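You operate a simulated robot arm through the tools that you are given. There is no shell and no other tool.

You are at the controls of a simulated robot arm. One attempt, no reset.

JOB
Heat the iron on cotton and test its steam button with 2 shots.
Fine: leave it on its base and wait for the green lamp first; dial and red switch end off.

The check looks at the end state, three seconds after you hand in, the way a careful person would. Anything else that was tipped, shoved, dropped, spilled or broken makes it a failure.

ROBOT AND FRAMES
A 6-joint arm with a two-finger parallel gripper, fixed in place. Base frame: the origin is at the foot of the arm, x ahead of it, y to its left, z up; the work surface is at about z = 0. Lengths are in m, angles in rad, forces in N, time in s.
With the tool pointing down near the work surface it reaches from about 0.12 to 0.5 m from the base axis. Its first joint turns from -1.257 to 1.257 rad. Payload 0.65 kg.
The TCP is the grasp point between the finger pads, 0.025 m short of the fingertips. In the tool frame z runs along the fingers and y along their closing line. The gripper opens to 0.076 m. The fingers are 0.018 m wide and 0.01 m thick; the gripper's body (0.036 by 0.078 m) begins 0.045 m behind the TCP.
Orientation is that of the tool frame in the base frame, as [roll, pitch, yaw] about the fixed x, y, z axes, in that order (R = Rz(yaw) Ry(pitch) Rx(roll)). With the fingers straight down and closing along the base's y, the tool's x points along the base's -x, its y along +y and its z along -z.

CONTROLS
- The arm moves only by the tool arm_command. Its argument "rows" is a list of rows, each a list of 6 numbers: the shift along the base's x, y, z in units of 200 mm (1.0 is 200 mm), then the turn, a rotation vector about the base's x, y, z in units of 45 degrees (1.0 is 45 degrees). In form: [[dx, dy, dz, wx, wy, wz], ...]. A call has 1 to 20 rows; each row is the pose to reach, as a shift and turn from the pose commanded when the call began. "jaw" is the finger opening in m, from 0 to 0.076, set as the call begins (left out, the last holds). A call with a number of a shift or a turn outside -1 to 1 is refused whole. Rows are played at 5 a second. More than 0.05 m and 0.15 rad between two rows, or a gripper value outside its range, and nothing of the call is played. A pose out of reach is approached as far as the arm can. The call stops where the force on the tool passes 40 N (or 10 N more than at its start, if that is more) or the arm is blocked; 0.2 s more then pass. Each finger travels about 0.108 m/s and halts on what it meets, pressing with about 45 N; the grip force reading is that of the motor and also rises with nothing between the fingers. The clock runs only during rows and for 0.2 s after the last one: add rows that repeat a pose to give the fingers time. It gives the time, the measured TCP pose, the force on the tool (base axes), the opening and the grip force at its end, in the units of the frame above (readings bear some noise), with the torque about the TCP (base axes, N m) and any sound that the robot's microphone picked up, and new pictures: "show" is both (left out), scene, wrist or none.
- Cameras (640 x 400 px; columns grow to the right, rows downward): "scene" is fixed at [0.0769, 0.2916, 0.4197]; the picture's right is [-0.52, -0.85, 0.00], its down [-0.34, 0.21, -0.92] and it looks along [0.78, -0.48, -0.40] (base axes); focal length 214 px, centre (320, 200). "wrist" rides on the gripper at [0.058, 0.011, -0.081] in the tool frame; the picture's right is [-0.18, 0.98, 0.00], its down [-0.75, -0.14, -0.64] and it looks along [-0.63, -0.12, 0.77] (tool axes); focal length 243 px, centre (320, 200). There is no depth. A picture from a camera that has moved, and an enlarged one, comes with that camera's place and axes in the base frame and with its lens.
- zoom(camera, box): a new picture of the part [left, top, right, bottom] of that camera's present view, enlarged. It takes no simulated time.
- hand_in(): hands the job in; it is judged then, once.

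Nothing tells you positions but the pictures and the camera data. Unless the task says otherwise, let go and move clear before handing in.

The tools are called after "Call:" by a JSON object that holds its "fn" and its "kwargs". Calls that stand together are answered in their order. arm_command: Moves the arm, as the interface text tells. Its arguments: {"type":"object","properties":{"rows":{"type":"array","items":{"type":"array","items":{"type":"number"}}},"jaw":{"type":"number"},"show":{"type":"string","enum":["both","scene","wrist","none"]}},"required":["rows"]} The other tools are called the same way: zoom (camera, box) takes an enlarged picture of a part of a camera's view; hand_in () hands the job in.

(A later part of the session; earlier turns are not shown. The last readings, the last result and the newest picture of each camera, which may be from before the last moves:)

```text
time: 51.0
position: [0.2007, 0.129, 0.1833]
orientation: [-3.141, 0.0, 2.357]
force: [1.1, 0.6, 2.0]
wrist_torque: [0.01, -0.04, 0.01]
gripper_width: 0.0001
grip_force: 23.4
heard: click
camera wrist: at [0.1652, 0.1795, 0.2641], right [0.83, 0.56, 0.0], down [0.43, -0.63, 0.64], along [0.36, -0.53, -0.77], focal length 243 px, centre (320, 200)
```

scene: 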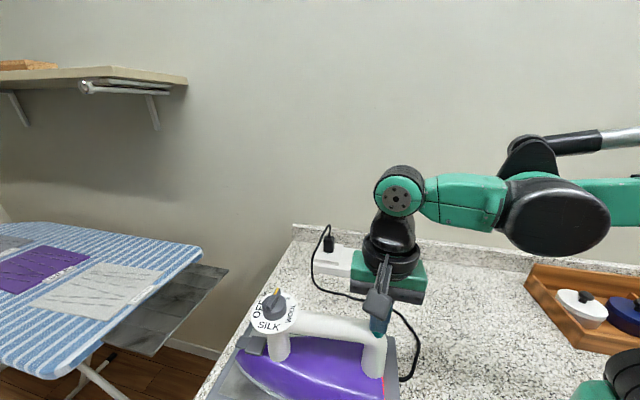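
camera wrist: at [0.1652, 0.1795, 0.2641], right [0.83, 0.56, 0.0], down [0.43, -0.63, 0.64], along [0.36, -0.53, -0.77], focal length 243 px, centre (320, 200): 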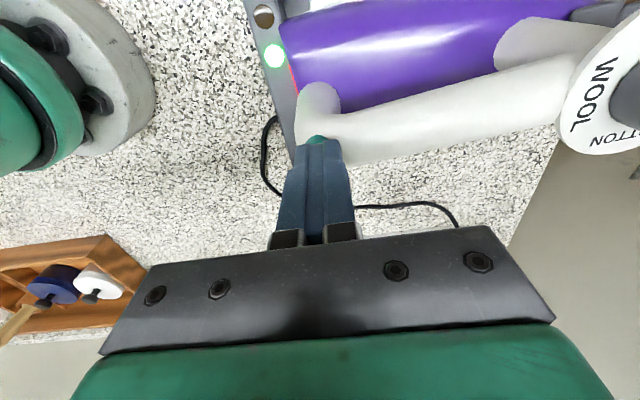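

A second click: both shots are done. Now I'll lift off and head back to the dial, turning the tool +180° along the way so I can turn it clockwise toward OFF.

Call:
{"fn": "arm_command", "kwargs": {"rows": [[0, 0, 0.05, 0, 0, 0], [0, 0, 0.2, 0, 0, 0.1], [0, 0, 0.4, 0, 0, 0.25], [0.02, 0.02, 0.5, 0, 0, 0.4], [0.05, 0.05, 0.51, 0, 0, 0.55], [0.08, 0.09, 0.51, 0, 0, 0.7], [0.1, 0.11, 0.51, 0, 0, 0.85], [0.117, 0.13, 0.51, 0, 0, 1.0]], "show": "none"}}

Call:
{"fn": "arm_command", "kwargs": {"rows": [[0.02, 0.02, 0, 0, 0, 0.18], [0.04, 0.04, 0, 0, 0, 0.36], [0.06, 0.06, 0, 0, 0, 0.54], [0.08, 0.09, 0, 0, 0, 0.72], [0.1, 0.11, 0, 0, 0, 0.88], [0.117, 0.13, 0, 0, 0, 1.0]], "show": "none"}}

Call:
{"fn": "arm_command", "kwargs": {"rows": [[0.02, 0.02, 0, 0, 0, 0.18], [0.04, 0.04, 0, 0, 0, 0.36], [0.06, 0.06, 0, 0, 0, 0.54], [0.08, 0.09, 0, 0, 0, 0.72], [0.1, 0.11, 0, 0, 0, 0.88], [0.117, 0.13, 0, 0, 0, 1.0]], "jaw": 0.045, "show": "none"}}

Call:
{"fn": "arm_command", "kwargs": {"rows": [[0.02, 0.02, 0, 0, 0, 0.18], [0.04, 0.04, 0, 0, 0, 0.36], [0.06, 0.06, 0, 0, 0, 0.54], [0.08, 0.09, 0, 0, 0, 0.72], [0.1, 0.11, 0, 0, 0, 0.88], [0.117, 0.13, 0, 0, 0, 1.0], [0.117, 0.13, 0, 0, 0, 1.0]]}}

Call:
{"fn": "zoom", "kwargs": {"camera": "wrist", "box": [240, 20, 400, 160]}}

Call:
{"fn": "zoom", "kwargs": {"camera": "scene", "box": [200, 255, 420, 400]}}

```text
time: 52.8
position: [0.2227, 0.1545, 0.2848]
orientation: [3.14, -0.002, -3.141]
force: [-0.1, -0.4, 0.0]
wrist_torque: [-0.01, 0.03, 0.01]
gripper_width: 0.0
grip_force: 23.8
```

```text
time: 54.2
position: [0.2472, 0.1824, 0.2854]
orientation: [-3.14, -0.001, -2.353]
force: [-0.1, 0.2, 0.0]
wrist_torque: [-0.02, -0.03, -0.02]
gripper_width: 0.0003
grip_force: 23.6
```

```text
time: 55.6
position: [0.2699, 0.2084, 0.2867]
orientation: [3.14, 0.0, -1.569]
force: [-0.5, 0.0, 0.5]
wrist_torque: [0.02, -0.01, 0.0]
gripper_width: 0.0451
grip_force: 0.0
```

```text
time: 57.2
position: [0.2947, 0.2344, 0.2855]
orientation: [3.141, 0.001, -0.784]
force: [0.2, 0.2, -0.4]
wrist_torque: [0.0, 0.0, -0.01]
gripper_width: 0.0453
grip_force: 0.0
camera wrist: at [0.3256, 0.1858, 0.3657], right [-0.82, -0.57, 0.0], down [-0.43, 0.63, 0.64], along [-0.36, 0.53, -0.77], focal length 243 px, centre (320, 200)
```

scene: 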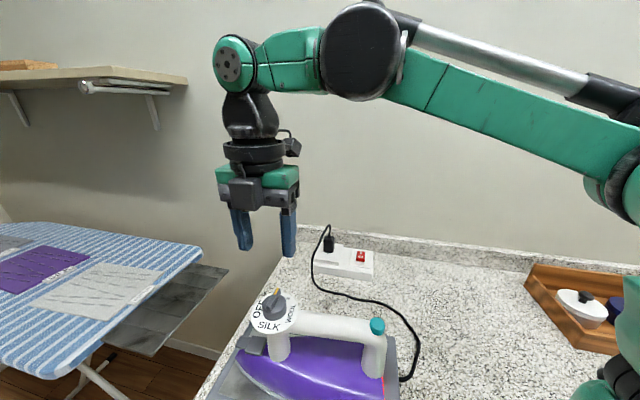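
wrist: 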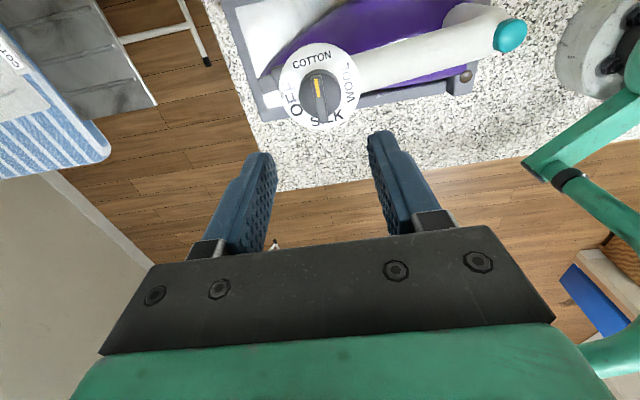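

```text
2.86 times, centred on (320, 90) of wrist
camera zoom: at [0.3256, 0.1858, 0.3657], right [-0.82, -0.57, 0.0], down [-0.43, 0.63, 0.64], along [-0.36, 0.53, -0.77], focal length 693 px, centre (320, 514)
```

zoom: 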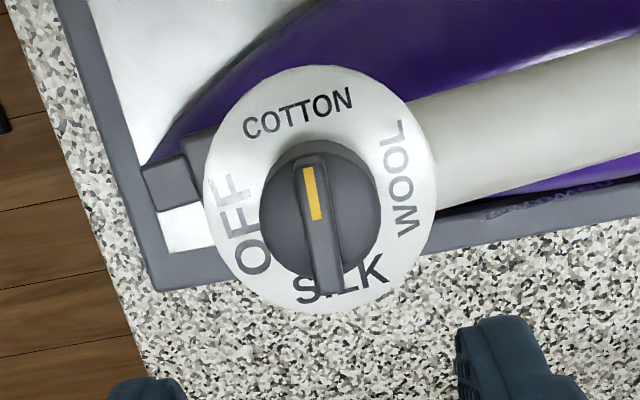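

```text
2.76 times, centred on (310, 328) of scene
camera zoom: at [0.0769, 0.2916, 0.4197], right [-0.52, -0.85, 0.0], down [-0.34, 0.21, -0.92], along [0.78, -0.48, -0.4], focal length 592 px, centre (348, -152)
```

zoom: 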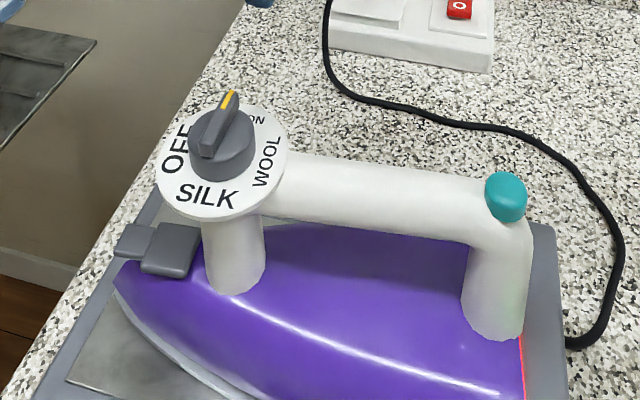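

The dial is still on COTTON and untouched. I'll come back down to the same grasp pose and grip the bar.

Call:
{"fn": "arm_command", "kwargs": {"rows": [[0.004, -0.005, -0.1, 0, 0, 0], [0.004, -0.005, -0.2, 0, 0, 0], [0.004, -0.005, -0.3, 0, 0, 0], [0.004, -0.005, -0.37, 0, 0, 0], [0.004, -0.005, -0.403, 0, 0, 0], [0.004, -0.005, -0.403, 0, 0, 0]], "jaw": 0.045, "show": "none"}}

Call:
{"fn": "arm_command", "kwargs": {"rows": [[0, 0, 0, 0, 0, 0], [0, 0, 0, 0, 0, 0], [0, 0, 0, 0, 0, 0], [0, 0, 0, 0, 0, 0]], "jaw": 0.004}}

Call:
{"fn": "zoom", "kwargs": {"camera": "wrist", "box": [250, 70, 390, 210]}}

```text
time: 58.6
position: [0.2948, 0.2338, 0.2033]
orientation: [-3.14, -0.001, -0.786]
force: [-0.4, -0.1, -0.4]
wrist_torque: [0.01, 0.0, 0.0]
gripper_width: 0.0451
grip_force: 0.0
```

```text
time: 59.6
position: [0.2938, 0.2331, 0.2046]
orientation: [-3.141, 0.0, -0.786]
force: [1.8, 1.9, 0.2]
wrist_torque: [0.02, -0.01, 0.01]
gripper_width: 0.0073
grip_force: 29.8
camera wrist: at [0.326, 0.1848, 0.2847], right [-0.83, -0.56, 0.0], down [-0.43, 0.63, 0.64], along [-0.36, 0.53, -0.77], focal length 243 px, centre (320, 200)
```

scene: 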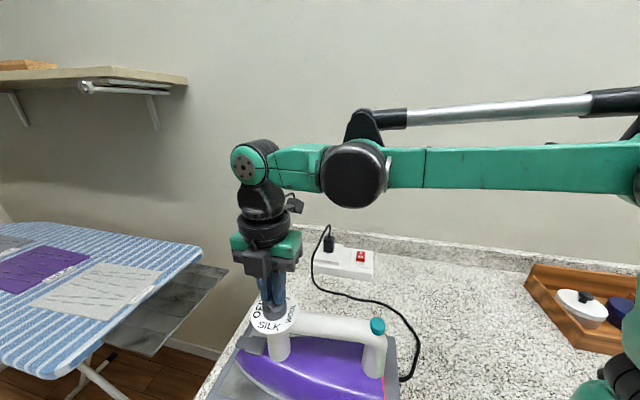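
wrist: 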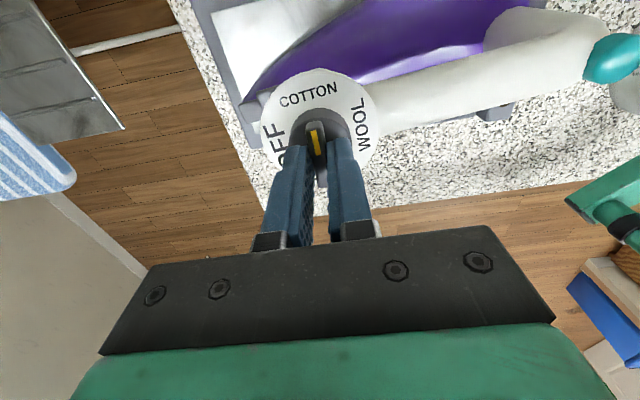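

```text
2.86 times, centred on (320, 140) of wrist
camera zoom: at [0.326, 0.1848, 0.2847], right [-0.83, -0.56, 0.0], down [-0.43, 0.63, 0.64], along [-0.36, 0.53, -0.77], focal length 693 px, centre (320, 371)
```

zoom: 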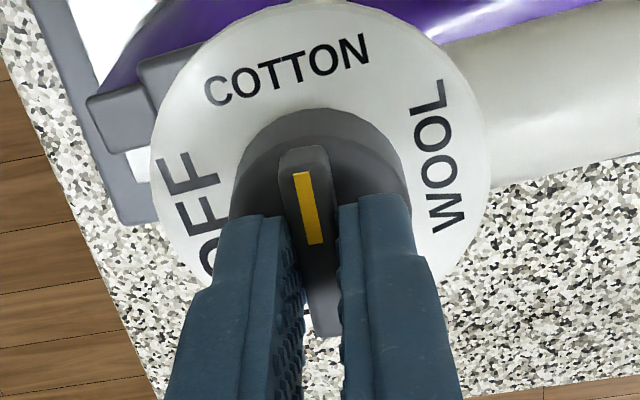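

The grip is good and the forces are low. I'll turn clockwise in 45° steps from COTTON through WOOL to SILK.

Call:
{"fn": "arm_command", "kwargs": {"rows": [[0, 0, 0, 0, 0, -0.125], [0, 0, 0, 0, 0, -0.25], [0, 0, 0, 0, 0, -0.375], [0, 0, 0, 0, 0, -0.5], [0, 0, 0, 0, 0, -0.625], [0, 0, 0, 0, 0, -0.75], [0, 0, 0, 0, 0, -0.875], [0, 0, 0, 0, 0, -1.0]], "show": "scene"}}

Call:
{"fn": "arm_command", "kwargs": {"rows": [[0, 0, 0, 0, 0, -0.125], [0, 0, 0, 0, 0, -0.25], [0, 0, 0, 0, 0, -0.375], [0, 0, 0, 0, 0, -0.5], [0, 0, 0, 0, 0, -0.625], [0, 0, 0, 0, 0, -0.75], [0, 0, 0, 0, 0, -0.875], [0, 0, 0, 0, 0, -1.0]]}}

Call:
{"fn": "zoom", "kwargs": {"camera": "scene", "box": [200, 255, 420, 400]}}

```text
time: 61.4
position: [0.2937, 0.2325, 0.2049]
orientation: [-3.14, 0.001, -1.572]
force: [-0.9, -0.4, 0.3]
wrist_torque: [0.23, 0.0, 0.02]
gripper_width: 0.0073
grip_force: 30.0
```

scene: 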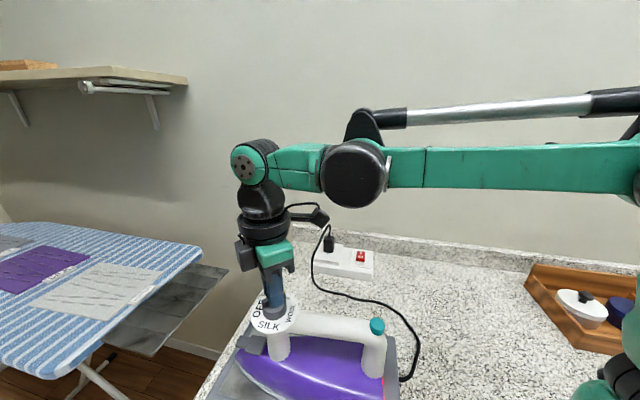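

```text
time: 63.2
position: [0.294, 0.2338, 0.2052]
orientation: [3.141, 0.0, -2.358]
force: [-0.4, -0.4, -0.4]
wrist_torque: [0.39, -0.33, 0.0]
gripper_width: 0.0075
grip_force: 29.0
camera wrist: at [0.2439, 0.2004, 0.2853], right [-0.56, 0.83, 0.0], down [0.63, 0.43, 0.64], along [0.53, 0.36, -0.77], focal length 243 px, centre (320, 200)
```

scene: 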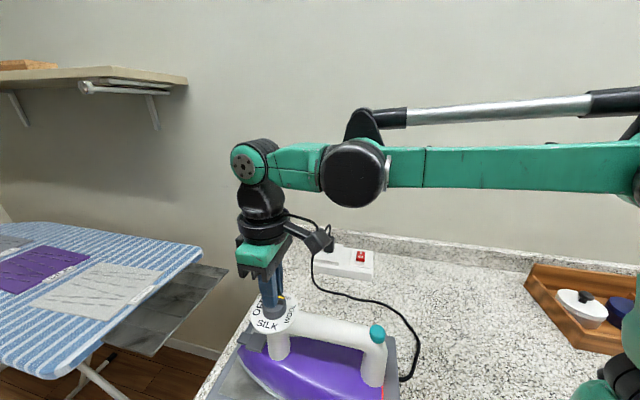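
wrist: 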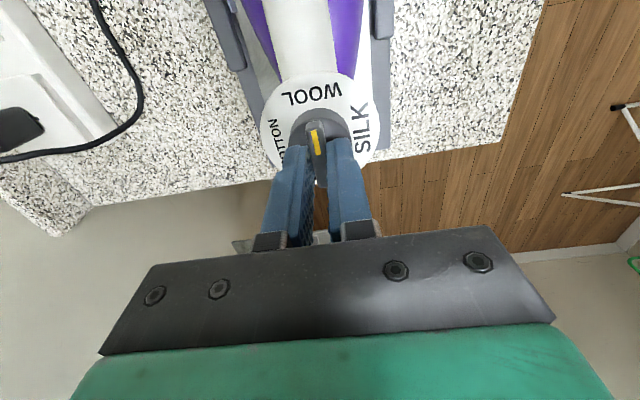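

```text
2.76 times, centred on (310, 328) of scene
camera zoom: at [0.077, 0.2916, 0.4196], right [-0.52, -0.85, 0.0], down [-0.34, 0.21, -0.92], along [0.78, -0.48, -0.4], focal length 592 px, centre (348, -152)
```

zoom: 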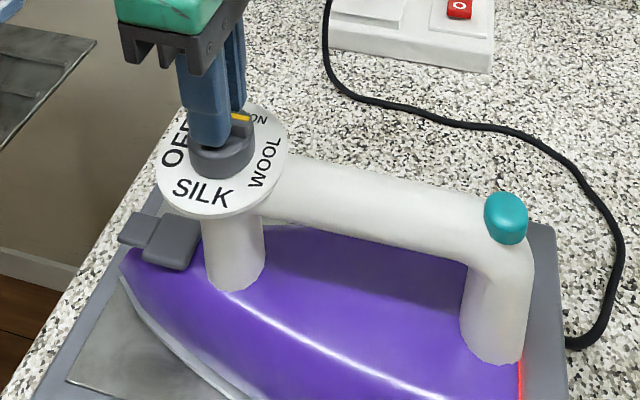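

The dial is back to WOOL, but the iron seems to have swung a few degrees on its base. I'll look closely before turning any further.

Call:
{"fn": "zoom", "kwargs": {"camera": "scene", "box": [320, 310, 420, 400]}}

Call:
{"fn": "zoom", "kwargs": {"camera": "scene", "box": [210, 320, 310, 400]}}

Call:
{"fn": "zoom", "kwargs": {"camera": "wrist", "box": [200, 0, 420, 170]}}

```text
4.44 times, centred on (370, 355) of scene
camera zoom: at [0.077, 0.2916, 0.4196], right [-0.52, -0.85, 0.0], down [-0.34, 0.21, -0.92], along [0.78, -0.48, -0.4], focal length 953 px, centre (98, -489)
```

zoom: 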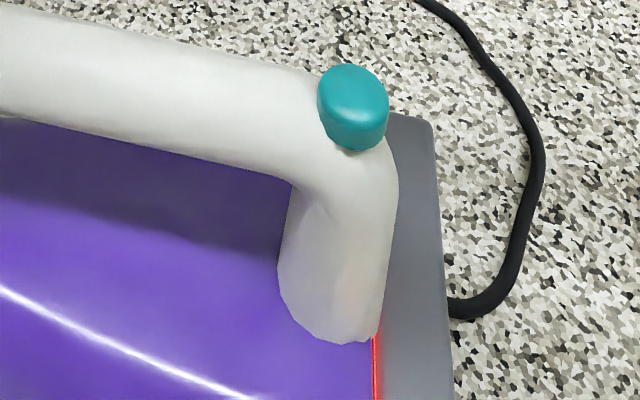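

```text
5.00 times, centred on (260, 360) of scene
camera zoom: at [0.077, 0.2916, 0.4196], right [-0.52, -0.85, 0.0], down [-0.34, 0.21, -0.92], along [0.78, -0.48, -0.4], focal length 1072 px, centre (620, -600)
```

zoom: 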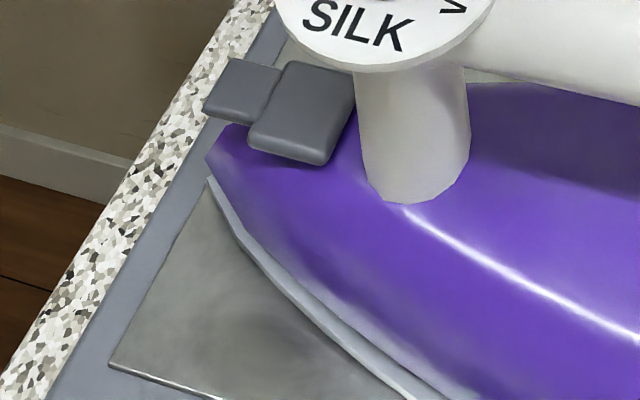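

```text
2.35 times, centred on (310, 85) of wrist
camera zoom: at [0.2439, 0.2004, 0.2853], right [-0.56, 0.83, 0.0], down [0.63, 0.43, 0.64], along [0.53, 0.36, -0.77], focal length 571 px, centre (344, 471)
```

zoom: 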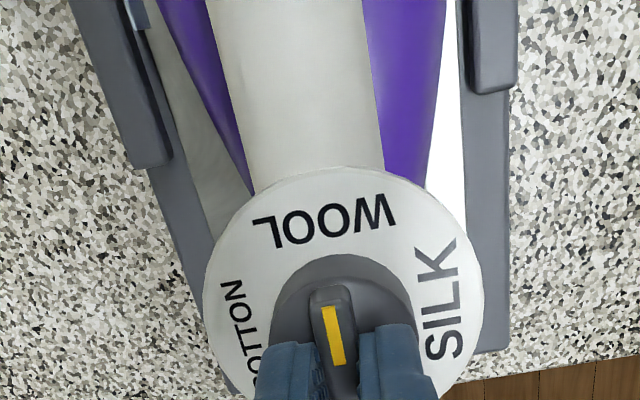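

The gripper has built up a twisting moment of about 0.5 N·m that takes weight off the iron's tail, so it can swing. I'll open to release that, settle, and regrip with a slight downward bias before continuing.

Call:
{"fn": "arm_command", "kwargs": {"rows": [[0, 0, 0, 0, 0, 0], [0, 0, 0, 0, 0, 0], [0, 0, 0, 0, 0, 0]], "jaw": 0.03}}

Call:
{"fn": "zoom", "kwargs": {"camera": "wrist", "box": [250, 70, 390, 210]}}

Call:
{"fn": "zoom", "kwargs": {"camera": "scene", "box": [200, 255, 420, 400]}}

```text
time: 64.0
position: [0.2942, 0.2321, 0.2053]
orientation: [3.141, 0.0, -2.356]
force: [0.9, -0.4, -0.9]
wrist_torque: [-0.01, 0.04, 0.01]
gripper_width: 0.0302
grip_force: 0.1
camera wrist: at [0.2439, 0.2003, 0.2854], right [-0.56, 0.83, 0.0], down [0.63, 0.43, 0.64], along [0.53, 0.36, -0.77], focal length 243 px, centre (320, 200)
```

scene: 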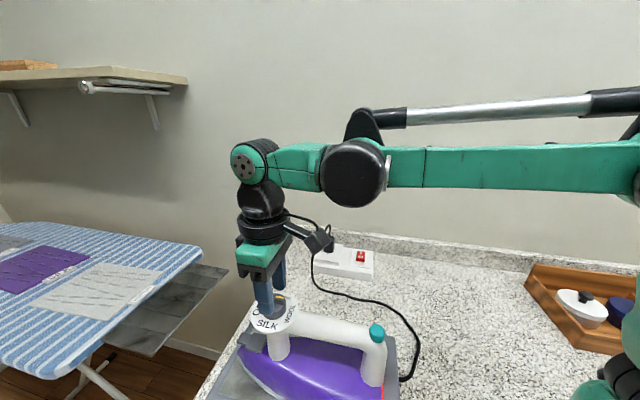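
wrist: 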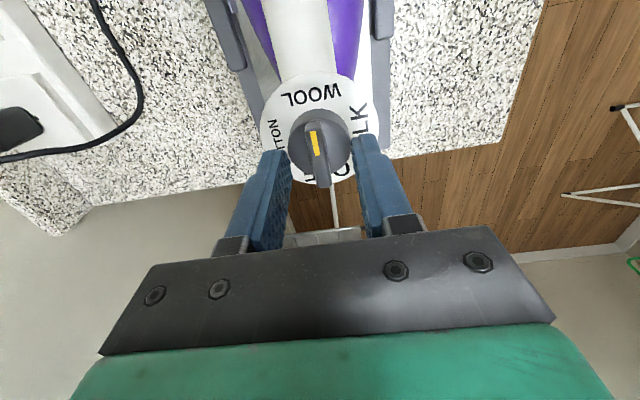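

```text
2.86 times, centred on (320, 140) of wrist
camera zoom: at [0.2439, 0.2003, 0.2854], right [-0.56, 0.83, 0.0], down [0.63, 0.43, 0.64], along [0.53, 0.36, -0.77], focal length 693 px, centre (320, 371)
```

zoom: 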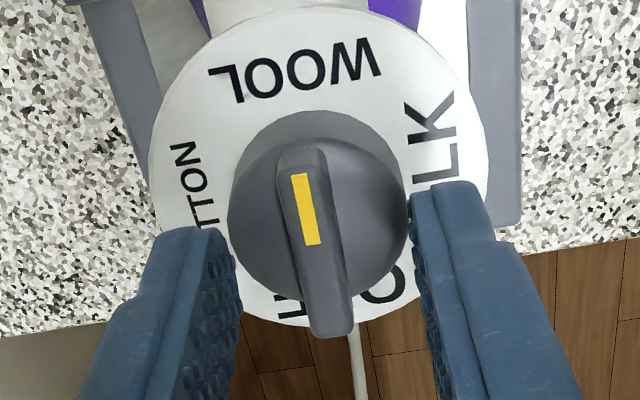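

```text
2.76 times, centred on (310, 328) of scene
camera zoom: at [0.0769, 0.2916, 0.4197], right [-0.52, -0.85, 0.0], down [-0.34, 0.21, -0.92], along [0.78, -0.48, -0.4], focal length 592 px, centre (348, -152)
```

zoom: 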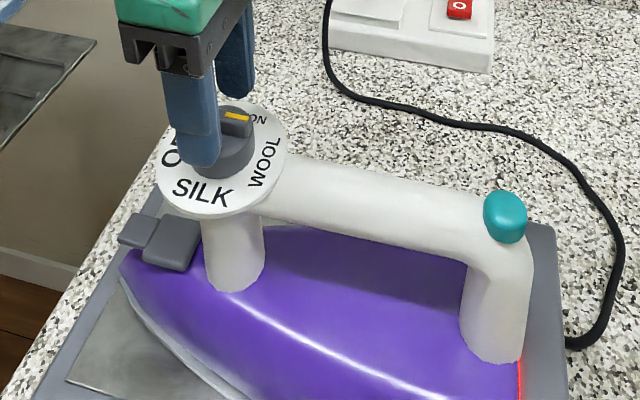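

The moment is released and the pointer is on WOOL. The bar is about 1.5 mm off centre between the fingers, so I'll shift over, drop 0.8 mm and regrip.

Call:
{"fn": "arm_command", "kwargs": {"rows": [[0.005, -0.005, -0.004, 0, 0, 0], [0.005, -0.005, -0.004, 0, 0, 0]], "jaw": 0.03, "show": "none"}}

Call:
{"fn": "arm_command", "kwargs": {"rows": [[0, 0, 0, 0, 0, 0], [0, 0, 0, 0, 0, 0], [0, 0, 0, 0, 0, 0]], "jaw": 0.004}}

Call:
{"fn": "zoom", "kwargs": {"camera": "scene", "box": [200, 255, 420, 400]}}

```text
time: 64.6
position: [0.2953, 0.2325, 0.2033]
orientation: [-3.14, 0.001, -2.356]
force: [0.2, 0.2, 0.0]
wrist_torque: [-0.02, 0.0, 0.02]
gripper_width: 0.0299
grip_force: 0.1
```

```text
time: 65.4
position: [0.2956, 0.2325, 0.204]
orientation: [-3.141, 0.0, -2.354]
force: [-0.2, 3.0, 0.8]
wrist_torque: [0.12, -0.03, -0.02]
gripper_width: 0.0073
grip_force: 29.6
camera wrist: at [0.2448, 0.1993, 0.2845], right [-0.56, 0.83, 0.0], down [0.63, 0.43, 0.64], along [0.53, 0.36, -0.77], focal length 243 px, centre (320, 200)
```

scene: 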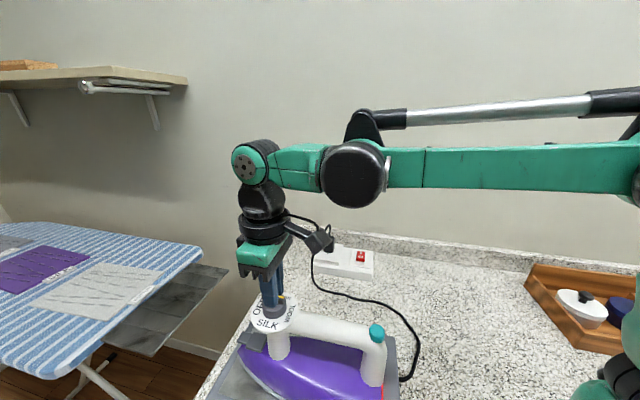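
wrist: 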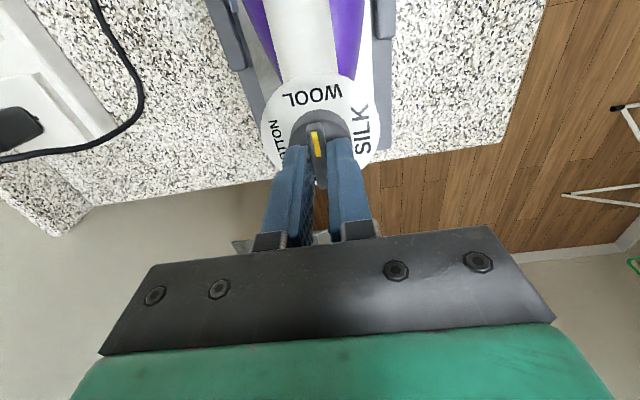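

```text
2.76 times, centred on (310, 328) of scene
camera zoom: at [0.0769, 0.2916, 0.4197], right [-0.52, -0.85, 0.0], down [-0.34, 0.21, -0.92], along [0.78, -0.48, -0.4], focal length 592 px, centre (348, -152)
```

zoom: 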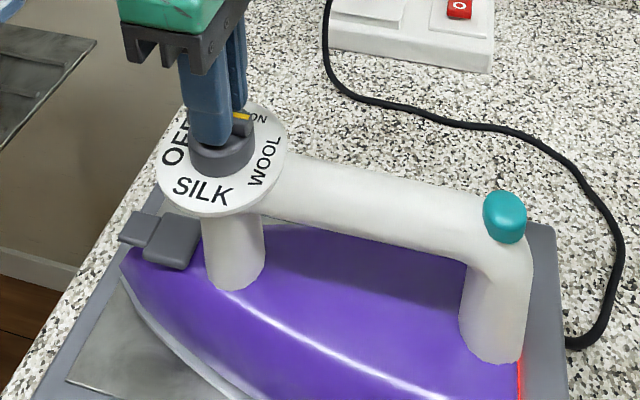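

The grip is clean. I'll turn 45° clockwise with a very slight downward bias and check that the iron stays put.

Call:
{"fn": "arm_command", "kwargs": {"rows": [[0, 0, -0.002, 0, 0, -0.125], [0, 0, -0.003, 0, 0, -0.25], [0, 0, -0.003, 0, 0, -0.375], [0, 0, -0.003, 0, 0, -0.5], [0, 0, -0.003, 0, 0, -0.625], [0, 0, -0.003, 0, 0, -0.75], [0, 0, -0.003, 0, 0, -0.875], [0, 0, -0.003, 0, 0, -1.0]]}}

Call:
{"fn": "zoom", "kwargs": {"camera": "scene", "box": [200, 255, 420, 400]}}

```text
time: 67.2
position: [0.2948, 0.2322, 0.2027]
orientation: [-3.141, 0.0, 3.139]
force: [0.2, 9.9, 22.1]
wrist_torque: [0.22, 0.05, 0.01]
gripper_width: 0.0076
grip_force: 29.5
camera wrist: at [0.2356, 0.2437, 0.2838], right [0.19, 0.98, 0.0], down [0.75, -0.14, 0.64], along [0.63, -0.12, -0.77], focal length 243 px, centre (320, 200)
```

scene: 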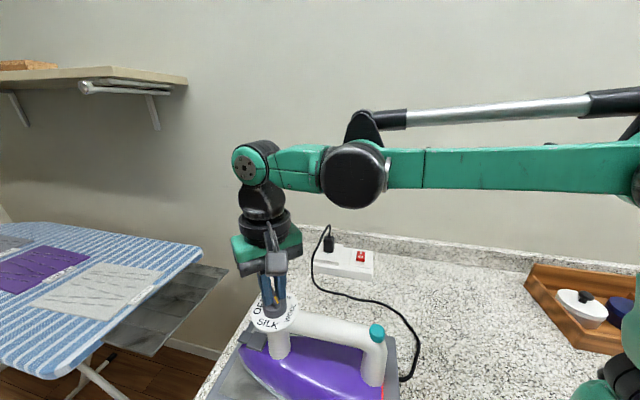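
wrist: 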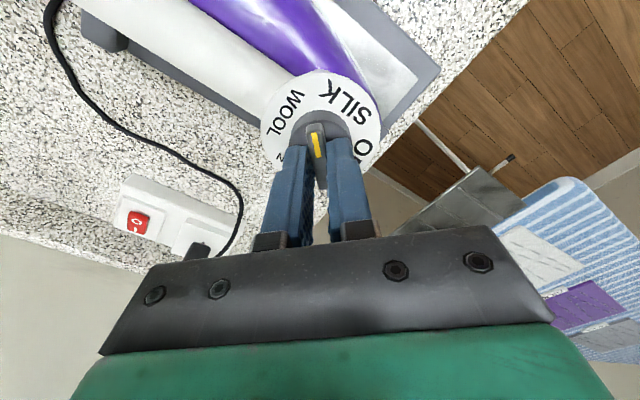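

```text
2.76 times, centred on (310, 328) of scene
camera zoom: at [0.0769, 0.2915, 0.4197], right [-0.52, -0.85, 0.0], down [-0.34, 0.21, -0.92], along [0.78, -0.48, -0.4], focal length 592 px, centre (348, -152)
```

zoom: 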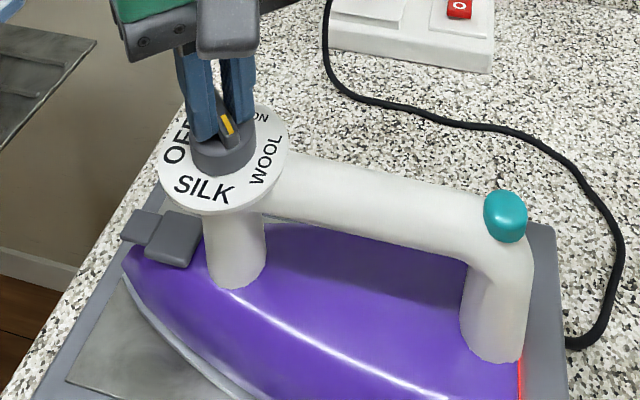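

The iron stayed still this time, though the downward force is a bit high at 22 N. I'll ease up slightly and turn the next 45° to SILK.

Call:
{"fn": "arm_command", "kwargs": {"rows": [[0, 0, 0.002, 0, 0, -0.125], [0, 0, 0.003, 0, 0, -0.25], [0, 0, 0.003, 0, 0, -0.375], [0, 0, 0.003, 0, 0, -0.5], [0, 0, 0.003, 0, 0, -0.625], [0, 0, 0.003, 0, 0, -0.75], [0, 0, 0.003, 0, 0, -0.875], [0, 0, 0.003, 0, 0, -1.0]]}}

Call:
{"fn": "zoom", "kwargs": {"camera": "scene", "box": [200, 255, 420, 400]}}

```text
time: 69.0
position: [0.2957, 0.2313, 0.205]
orientation: [-3.14, 0.002, 2.351]
force: [-0.1, 0.3, 0.8]
wrist_torque: [-0.09, -0.15, -0.04]
gripper_width: 0.0074
grip_force: 29.9
camera wrist: at [0.2604, 0.2817, 0.2842], right [0.83, 0.56, 0.0], down [0.43, -0.63, 0.64], along [0.36, -0.53, -0.77], focal length 243 px, centre (320, 200)
```

scene: 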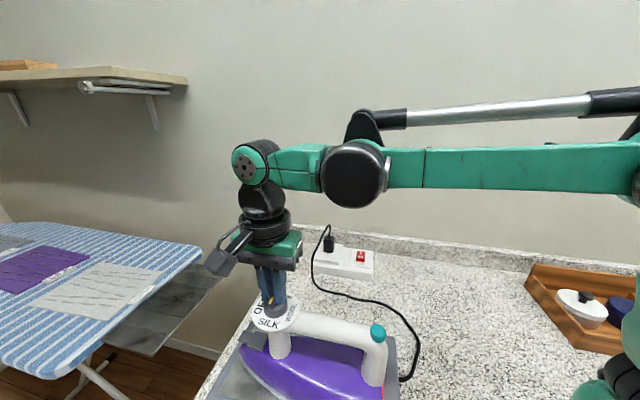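
wrist: 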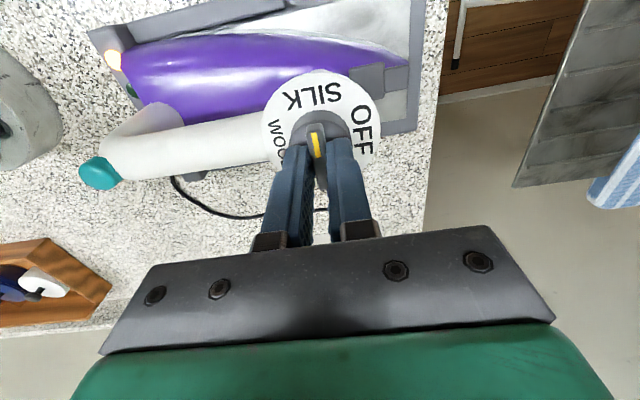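

```text
2.76 times, centred on (310, 328) of scene
camera zoom: at [0.0769, 0.2916, 0.4196], right [-0.52, -0.85, 0.0], down [-0.34, 0.21, -0.92], along [0.78, -0.48, -0.4], focal length 592 px, centre (348, -152)
```

zoom: 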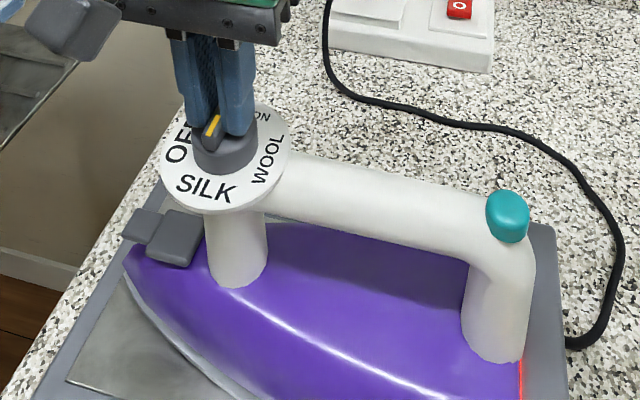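

The dial is at SILK, the iron is stable and forces are low. I'll release, lift, turn +180° and regrasp for the last 90° to OFF.

Call:
{"fn": "arm_command", "kwargs": {"rows": [[0, 0, 0, 0, 0, 0], [0, 0, 0, 0, 0, 0], [0, 0, 0.1, 0, 0, 0], [0, 0, 0.25, 0, 0, 0], [0, 0, 0.4, 0, 0, 0], [0, 0, 0.4, 0, 0, 0]], "jaw": 0.045}}

Call:
{"fn": "zoom", "kwargs": {"camera": "wrist", "box": [240, 20, 400, 160]}}

Call:
{"fn": "zoom", "kwargs": {"camera": "wrist", "box": [100, 0, 420, 160]}}

Call:
{"fn": "zoom", "kwargs": {"camera": "scene", "box": [200, 255, 420, 400]}}

```text
time: 70.4
position: [0.2965, 0.2323, 0.284]
orientation: [3.141, 0.0, 2.356]
force: [-0.7, -0.1, -0.2]
wrist_torque: [0.0, 0.01, -0.02]
gripper_width: 0.045
grip_force: 0.0
camera wrist: at [0.2613, 0.2815, 0.3645], right [0.83, 0.56, 0.0], down [0.43, -0.63, 0.64], along [0.36, -0.53, -0.77], focal length 243 px, centre (320, 200)
```

scene: 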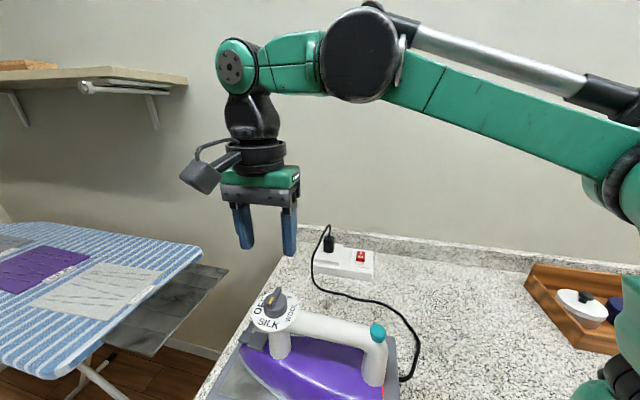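
wrist: 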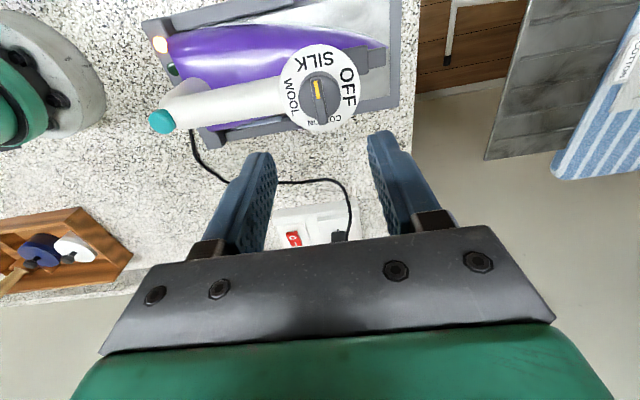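

```text
2.86 times, centred on (320, 90) of wrist
camera zoom: at [0.2613, 0.2815, 0.3645], right [0.83, 0.56, 0.0], down [0.43, -0.63, 0.64], along [0.36, -0.53, -0.77], focal length 693 px, centre (320, 514)
```

zoom: 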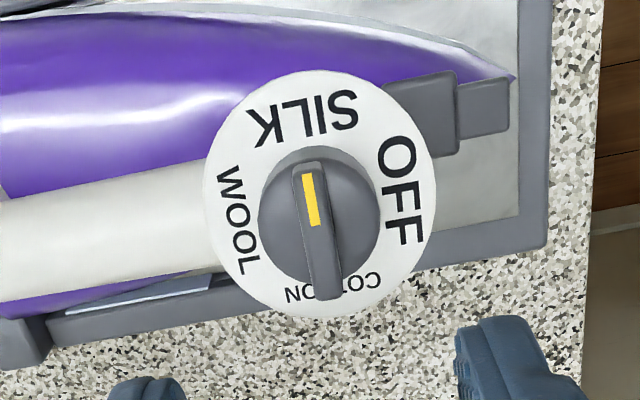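

```text
2.00 times, centred on (260, 80) of wrist
camera zoom: at [0.2613, 0.2815, 0.3645], right [0.83, 0.56, 0.0], down [0.43, -0.63, 0.64], along [0.36, -0.53, -0.77], focal length 485 px, centre (440, 440)
```

zoom: 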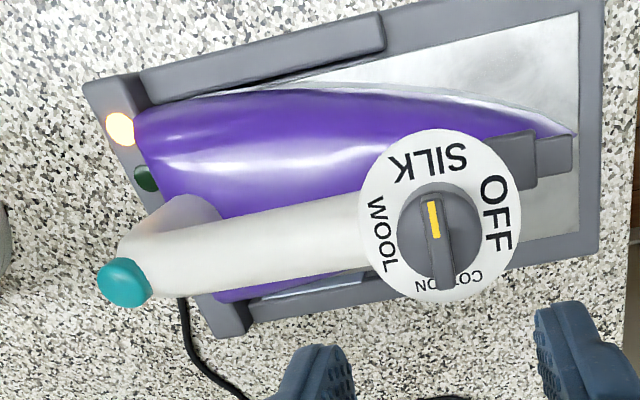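

```text
2.76 times, centred on (310, 328) of scene
camera zoom: at [0.0769, 0.2916, 0.4197], right [-0.52, -0.85, 0.0], down [-0.34, 0.21, -0.92], along [0.78, -0.48, -0.4], focal length 592 px, centre (348, -152)
```

zoom: 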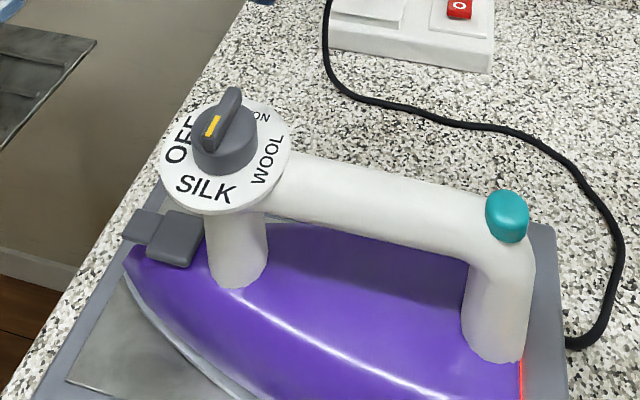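

The pointer is on SILK. I'll turn the open gripper +180° above the dial and come down for the last grasp.

Call:
{"fn": "arm_command", "kwargs": {"rows": [[0, 0, 0, 0, 0, 0.18], [0, 0, 0, 0, 0, 0.36], [0, 0, 0, 0, 0, 0.54], [0, 0, 0, 0, 0, 0.72], [0, 0, 0, 0, 0, 0.88], [0, 0, 0, 0, 0, 1.0]], "show": "none"}}

Call:
{"fn": "arm_command", "kwargs": {"rows": [[0, 0, 0, 0, 0, 0.18], [0, 0, 0, 0, 0, 0.36], [0, 0, 0, 0, 0, 0.54], [0, 0, 0, 0, 0, 0.72], [0, 0, 0, 0, 0, 0.88], [0, 0, 0, 0, 0, 1.0]], "show": "none"}}

Call:
{"fn": "arm_command", "kwargs": {"rows": [[0, 0, 0, 0, 0, 0.18], [0, 0, 0, 0, 0, 0.36], [0, 0, 0, 0, 0, 0.54], [0, 0, 0, 0, 0, 0.72], [0, 0, 0, 0, 0, 0.88], [0, 0, 0, 0, 0, 1.0]], "show": "none"}}

Call:
{"fn": "arm_command", "kwargs": {"rows": [[0, 0, 0, 0, 0, 0.18], [0, 0, 0, 0, 0, 0.36], [0, 0, 0, 0, 0, 0.54], [0, 0, 0, 0, 0, 0.72], [0, 0, 0, 0, 0, 0.88], [0, 0, 0, 0, 0, 1.0], [0, 0, 0, 0, 0, 1.0]], "show": "wrist"}}

Call:
{"fn": "arm_command", "kwargs": {"rows": [[0, 0, -0.1, 0, 0, 0], [0, 0, -0.2, 0, 0, 0], [0, 0, -0.3, 0, 0, 0], [0, 0, -0.37, 0, 0, 0], [0, 0, -0.4, 0, 0, 0], [0, 0, -0.4, 0, 0, 0]], "jaw": 0.04, "show": "wrist"}}

Call:
{"fn": "zoom", "kwargs": {"camera": "wrist", "box": [250, 70, 390, 210]}}

```text
time: 71.8
position: [0.2945, 0.2313, 0.2844]
orientation: [3.141, 0.001, -3.139]
force: [0.7, 0.8, -1.1]
wrist_torque: [0.0, 0.03, 0.0]
gripper_width: 0.045
grip_force: 0.2
```

```text
time: 73.2
position: [0.2964, 0.2326, 0.284]
orientation: [-3.142, 0.001, -2.355]
force: [0.5, 0.4, -0.4]
wrist_torque: [-0.02, 0.01, 0.01]
gripper_width: 0.045
grip_force: 0.0
```

```text
time: 74.6
position: [0.2953, 0.2313, 0.284]
orientation: [3.141, 0.0, -1.57]
force: [-0.2, 0.2, -0.1]
wrist_torque: [0.0, -0.01, 0.0]
gripper_width: 0.0451
grip_force: 0.0
```

```text
time: 76.2
position: [0.296, 0.232, 0.284]
orientation: [-3.142, 0.0, -0.781]
force: [0.9, 0.0, 0.1]
wrist_torque: [-0.03, 0.0, 0.02]
gripper_width: 0.0451
grip_force: 0.2
camera wrist: at [0.3275, 0.1837, 0.3645], right [-0.82, -0.57, 0.0], down [-0.43, 0.63, 0.64], along [-0.36, 0.53, -0.77], focal length 243 px, centre (320, 200)
```

wrist: 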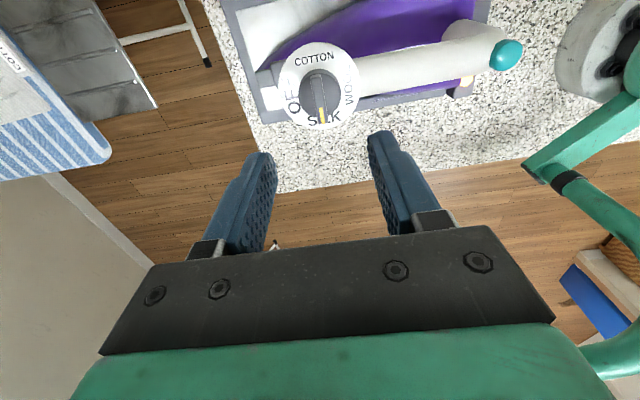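

```text
time: 77.6
position: [0.2951, 0.2308, 0.204]
orientation: [3.141, -0.002, -0.785]
force: [0.2, -0.3, 0.6]
wrist_torque: [-0.01, -0.01, 0.0]
gripper_width: 0.0401
grip_force: 0.0
camera wrist: at [0.327, 0.1832, 0.2838], right [-0.83, -0.56, 0.0], down [-0.43, 0.63, 0.64], along [-0.36, 0.53, -0.77], focal length 243 px, centre (320, 200)
```

wrist: 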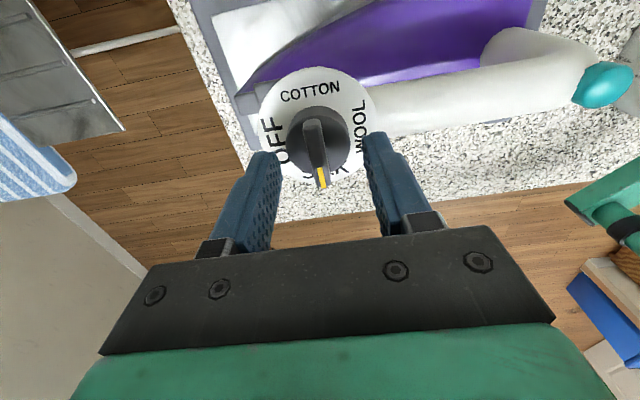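

```text
2.86 times, centred on (320, 140) of wrist
camera zoom: at [0.327, 0.1832, 0.2838], right [-0.83, -0.56, 0.0], down [-0.43, 0.63, 0.64], along [-0.36, 0.53, -0.77], focal length 693 px, centre (320, 371)
```

zoom: 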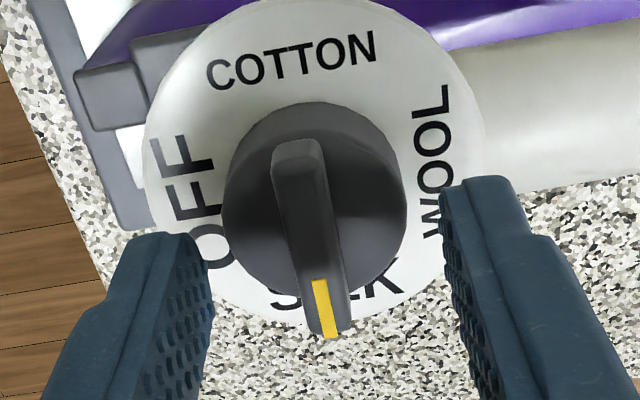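

The bar is between the fingers, offset by only about 1–2 mm. I'll make that small correction and grip.

Call:
{"fn": "arm_command", "kwargs": {"rows": [[0.007, -0.003, 0, 0, 0, 0], [0.007, -0.003, 0, 0, 0, 0]], "jaw": 0.03, "show": "none"}}

Call:
{"fn": "arm_command", "kwargs": {"rows": [[0, 0, 0, 0, 0, 0], [0, 0, 0, 0, 0, 0], [0, 0, 0, 0, 0, 0]], "jaw": 0.004}}

Call:
{"fn": "zoom", "kwargs": {"camera": "scene", "box": [200, 255, 420, 400]}}

```text
time: 78.2
position: [0.2965, 0.231, 0.2037]
orientation: [-3.141, -0.001, -0.784]
force: [-0.1, 0.0, -0.7]
wrist_torque: [-0.02, 0.01, -0.01]
gripper_width: 0.0302
grip_force: 0.0
```

```text
time: 79.0
position: [0.2967, 0.231, 0.2039]
orientation: [3.14, -0.001, -0.785]
force: [-0.4, -2.6, -0.4]
wrist_torque: [-0.06, 0.0, 0.03]
gripper_width: 0.0073
grip_force: 29.8
camera wrist: at [0.3286, 0.1828, 0.2842], right [-0.83, -0.56, 0.0], down [-0.43, 0.63, 0.64], along [-0.36, 0.53, -0.77], focal length 243 px, centre (320, 200)
```

scene: 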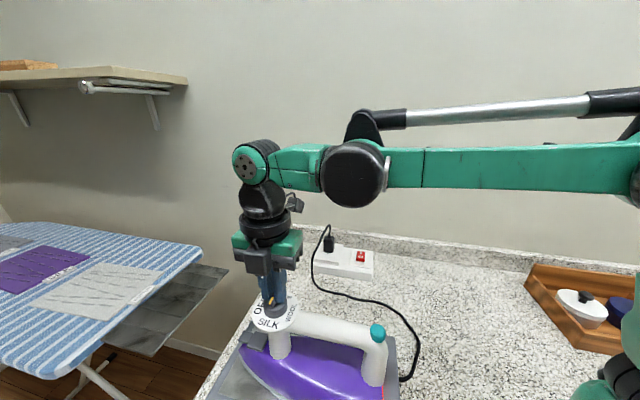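
wrist: 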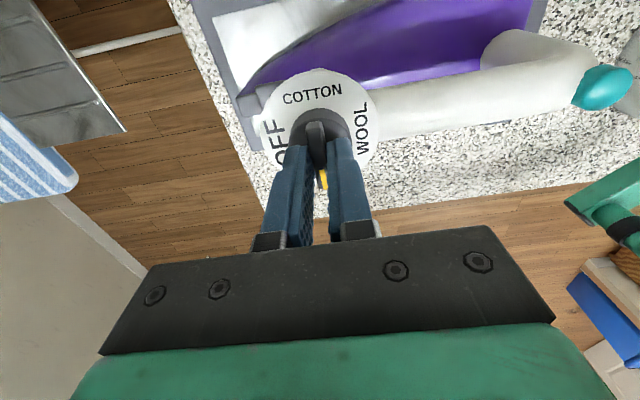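

```text
2.76 times, centred on (310, 328) of scene
camera zoom: at [0.0769, 0.2916, 0.4197], right [-0.52, -0.85, 0.0], down [-0.34, 0.21, -0.92], along [0.78, -0.48, -0.4], focal length 592 px, centre (348, -152)
```

zoom: 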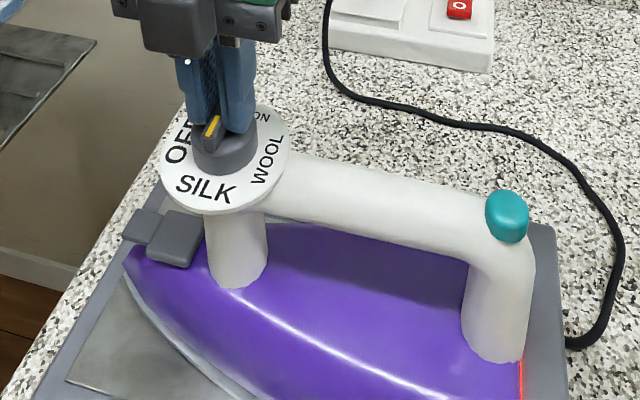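

That's a good grip. I'll turn clockwise 45°, then check before the last 45° to OFF.

Call:
{"fn": "arm_command", "kwargs": {"rows": [[0, 0, -0.002, 0, 0, -0.125], [0, 0, -0.002, 0, 0, -0.25], [0, 0, -0.002, 0, 0, -0.375], [0, 0, -0.002, 0, 0, -0.5], [0, 0, -0.002, 0, 0, -0.625], [0, 0, -0.002, 0, 0, -0.75], [0, 0, -0.002, 0, 0, -0.875], [0, 0, -0.002, 0, 0, -1.0]]}}

Call:
{"fn": "zoom", "kwargs": {"camera": "scene", "box": [200, 255, 420, 400]}}

```text
time: 80.8
position: [0.2966, 0.2318, 0.2024]
orientation: [3.14, 0.0, -1.572]
force: [-3.1, -0.3, 15.4]
wrist_torque: [-0.46, 0.05, 0.0]
gripper_width: 0.0075
grip_force: 29.5
camera wrist: at [0.2842, 0.1737, 0.2841], right [-0.98, 0.19, 0.0], down [0.14, 0.75, 0.64], along [0.12, 0.63, -0.77], focal length 243 px, centre (320, 200)
```

scene: 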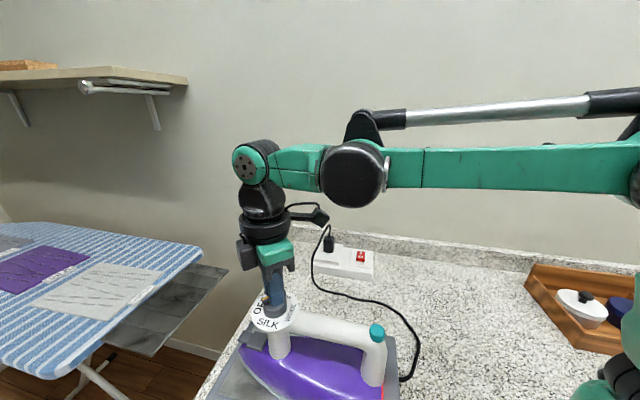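
wrist: 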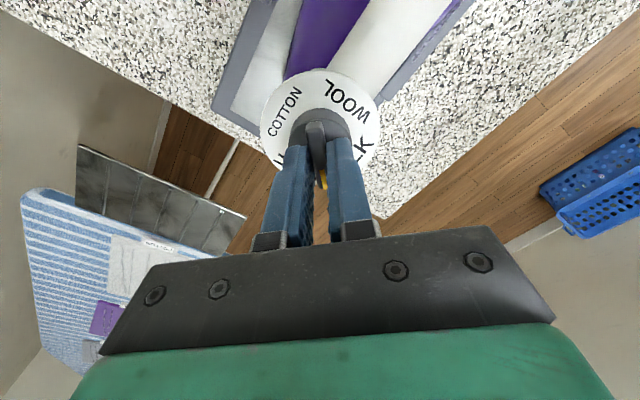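

```text
2.76 times, centred on (310, 328) of scene
camera zoom: at [0.0769, 0.2916, 0.4197], right [-0.52, -0.85, 0.0], down [-0.34, 0.21, -0.92], along [0.78, -0.48, -0.4], focal length 592 px, centre (348, -152)
```

zoom: 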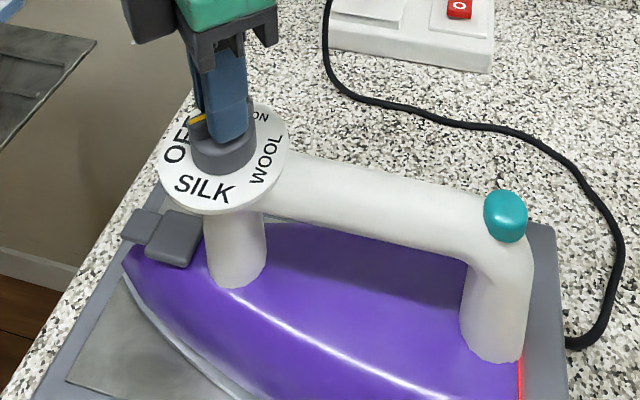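

The iron is steady, but some tilt moment has built up. I'll open and regrip in place to relieve it, then finish the turn to OFF.

Call:
{"fn": "arm_command", "kwargs": {"rows": [[0, 0, 0, 0, 0, 0], [0, 0, 0.003, 0, 0, 0], [0, 0, 0.003, 0, 0, 0]], "jaw": 0.022, "show": "none"}}

Call:
{"fn": "arm_command", "kwargs": {"rows": [[0, 0, 0, 0, 0, 0], [0, 0, 0, 0, 0, 0], [0, 0, 0, 0, 0, 0]], "jaw": 0.004, "show": "none"}}

Call:
{"fn": "arm_command", "kwargs": {"rows": [[0, 0, -0.002, 0, 0, -0.125], [0, 0, -0.002, 0, 0, -0.25], [0, 0, -0.002, 0, 0, -0.375], [0, 0, -0.002, 0, 0, -0.5], [0, 0, -0.002, 0, 0, -0.625], [0, 0, -0.002, 0, 0, -0.75], [0, 0, -0.002, 0, 0, -0.875], [0, 0, -0.002, 0, 0, -1.0]]}}

Call:
{"fn": "zoom", "kwargs": {"camera": "scene", "box": [200, 255, 420, 400]}}

Call:
{"fn": "zoom", "kwargs": {"camera": "wrist", "box": [230, 40, 410, 220]}}

```text
time: 81.6
position: [0.2966, 0.2317, 0.2038]
orientation: [3.141, 0.0, -1.571]
force: [0.3, -0.2, -0.4]
wrist_torque: [0.01, 0.01, 0.03]
gripper_width: 0.0219
grip_force: 0.0
```

```text
time: 82.4
position: [0.2975, 0.2303, 0.2027]
orientation: [3.14, 0.0, -1.571]
force: [1.1, -0.6, 0.5]
wrist_torque: [-0.01, 0.01, -0.02]
gripper_width: 0.0073
grip_force: 29.9
```

```text
time: 84.2
position: [0.2975, 0.2309, 0.204]
orientation: [-3.141, 0.0, -2.36]
force: [4.4, -0.9, 14.7]
wrist_torque: [0.12, -0.19, 0.03]
gripper_width: 0.0076
grip_force: 29.9
camera wrist: at [0.246, 0.1987, 0.2842], right [-0.56, 0.83, 0.0], down [0.63, 0.43, 0.64], along [0.53, 0.36, -0.77], focal length 243 px, centre (320, 200)
```

scene: 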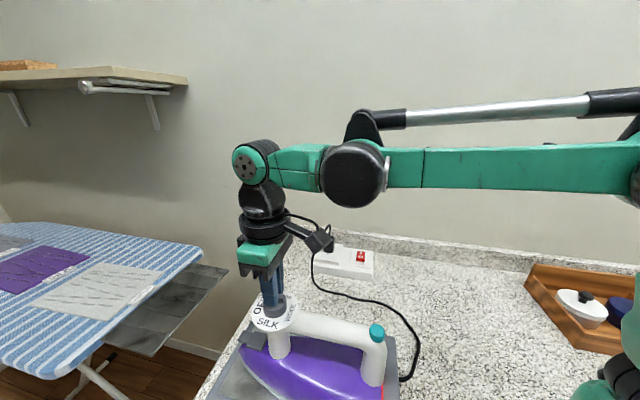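
wrist: 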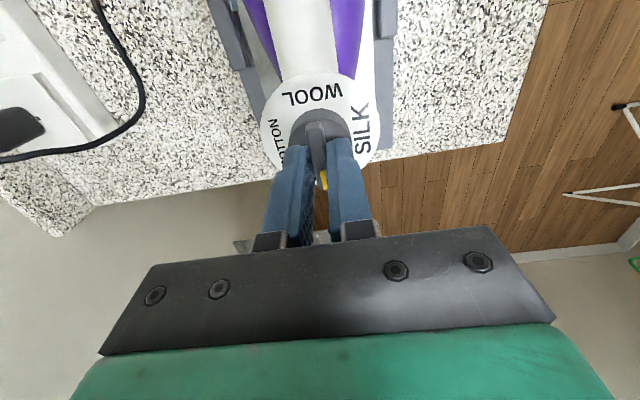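

```text
2.76 times, centred on (310, 328) of scene
camera zoom: at [0.0769, 0.2915, 0.4197], right [-0.52, -0.85, 0.0], down [-0.34, 0.21, -0.92], along [0.78, -0.48, -0.4], focal length 592 px, centre (348, -152)
```

zoom: 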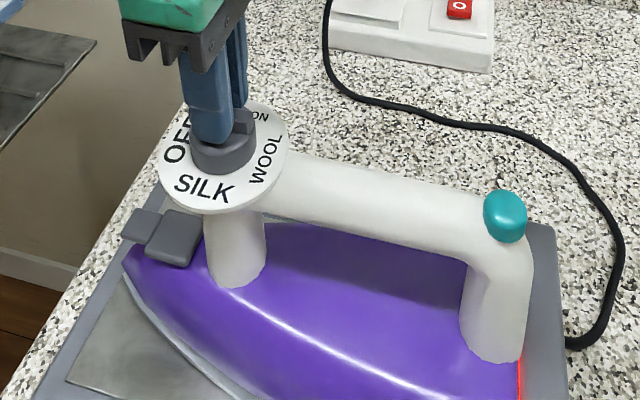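

```text
2.22 times, centred on (320, 130) of wrist
camera zoom: at [0.246, 0.1987, 0.2842], right [-0.56, 0.83, 0.0], down [0.63, 0.43, 0.64], along [0.53, 0.36, -0.77], focal length 539 px, centre (320, 356)
```

zoom: 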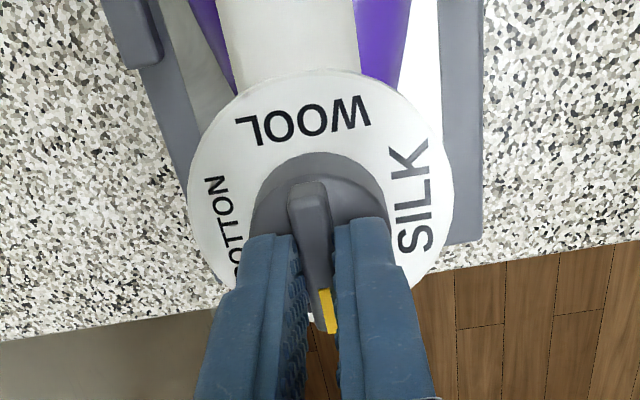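

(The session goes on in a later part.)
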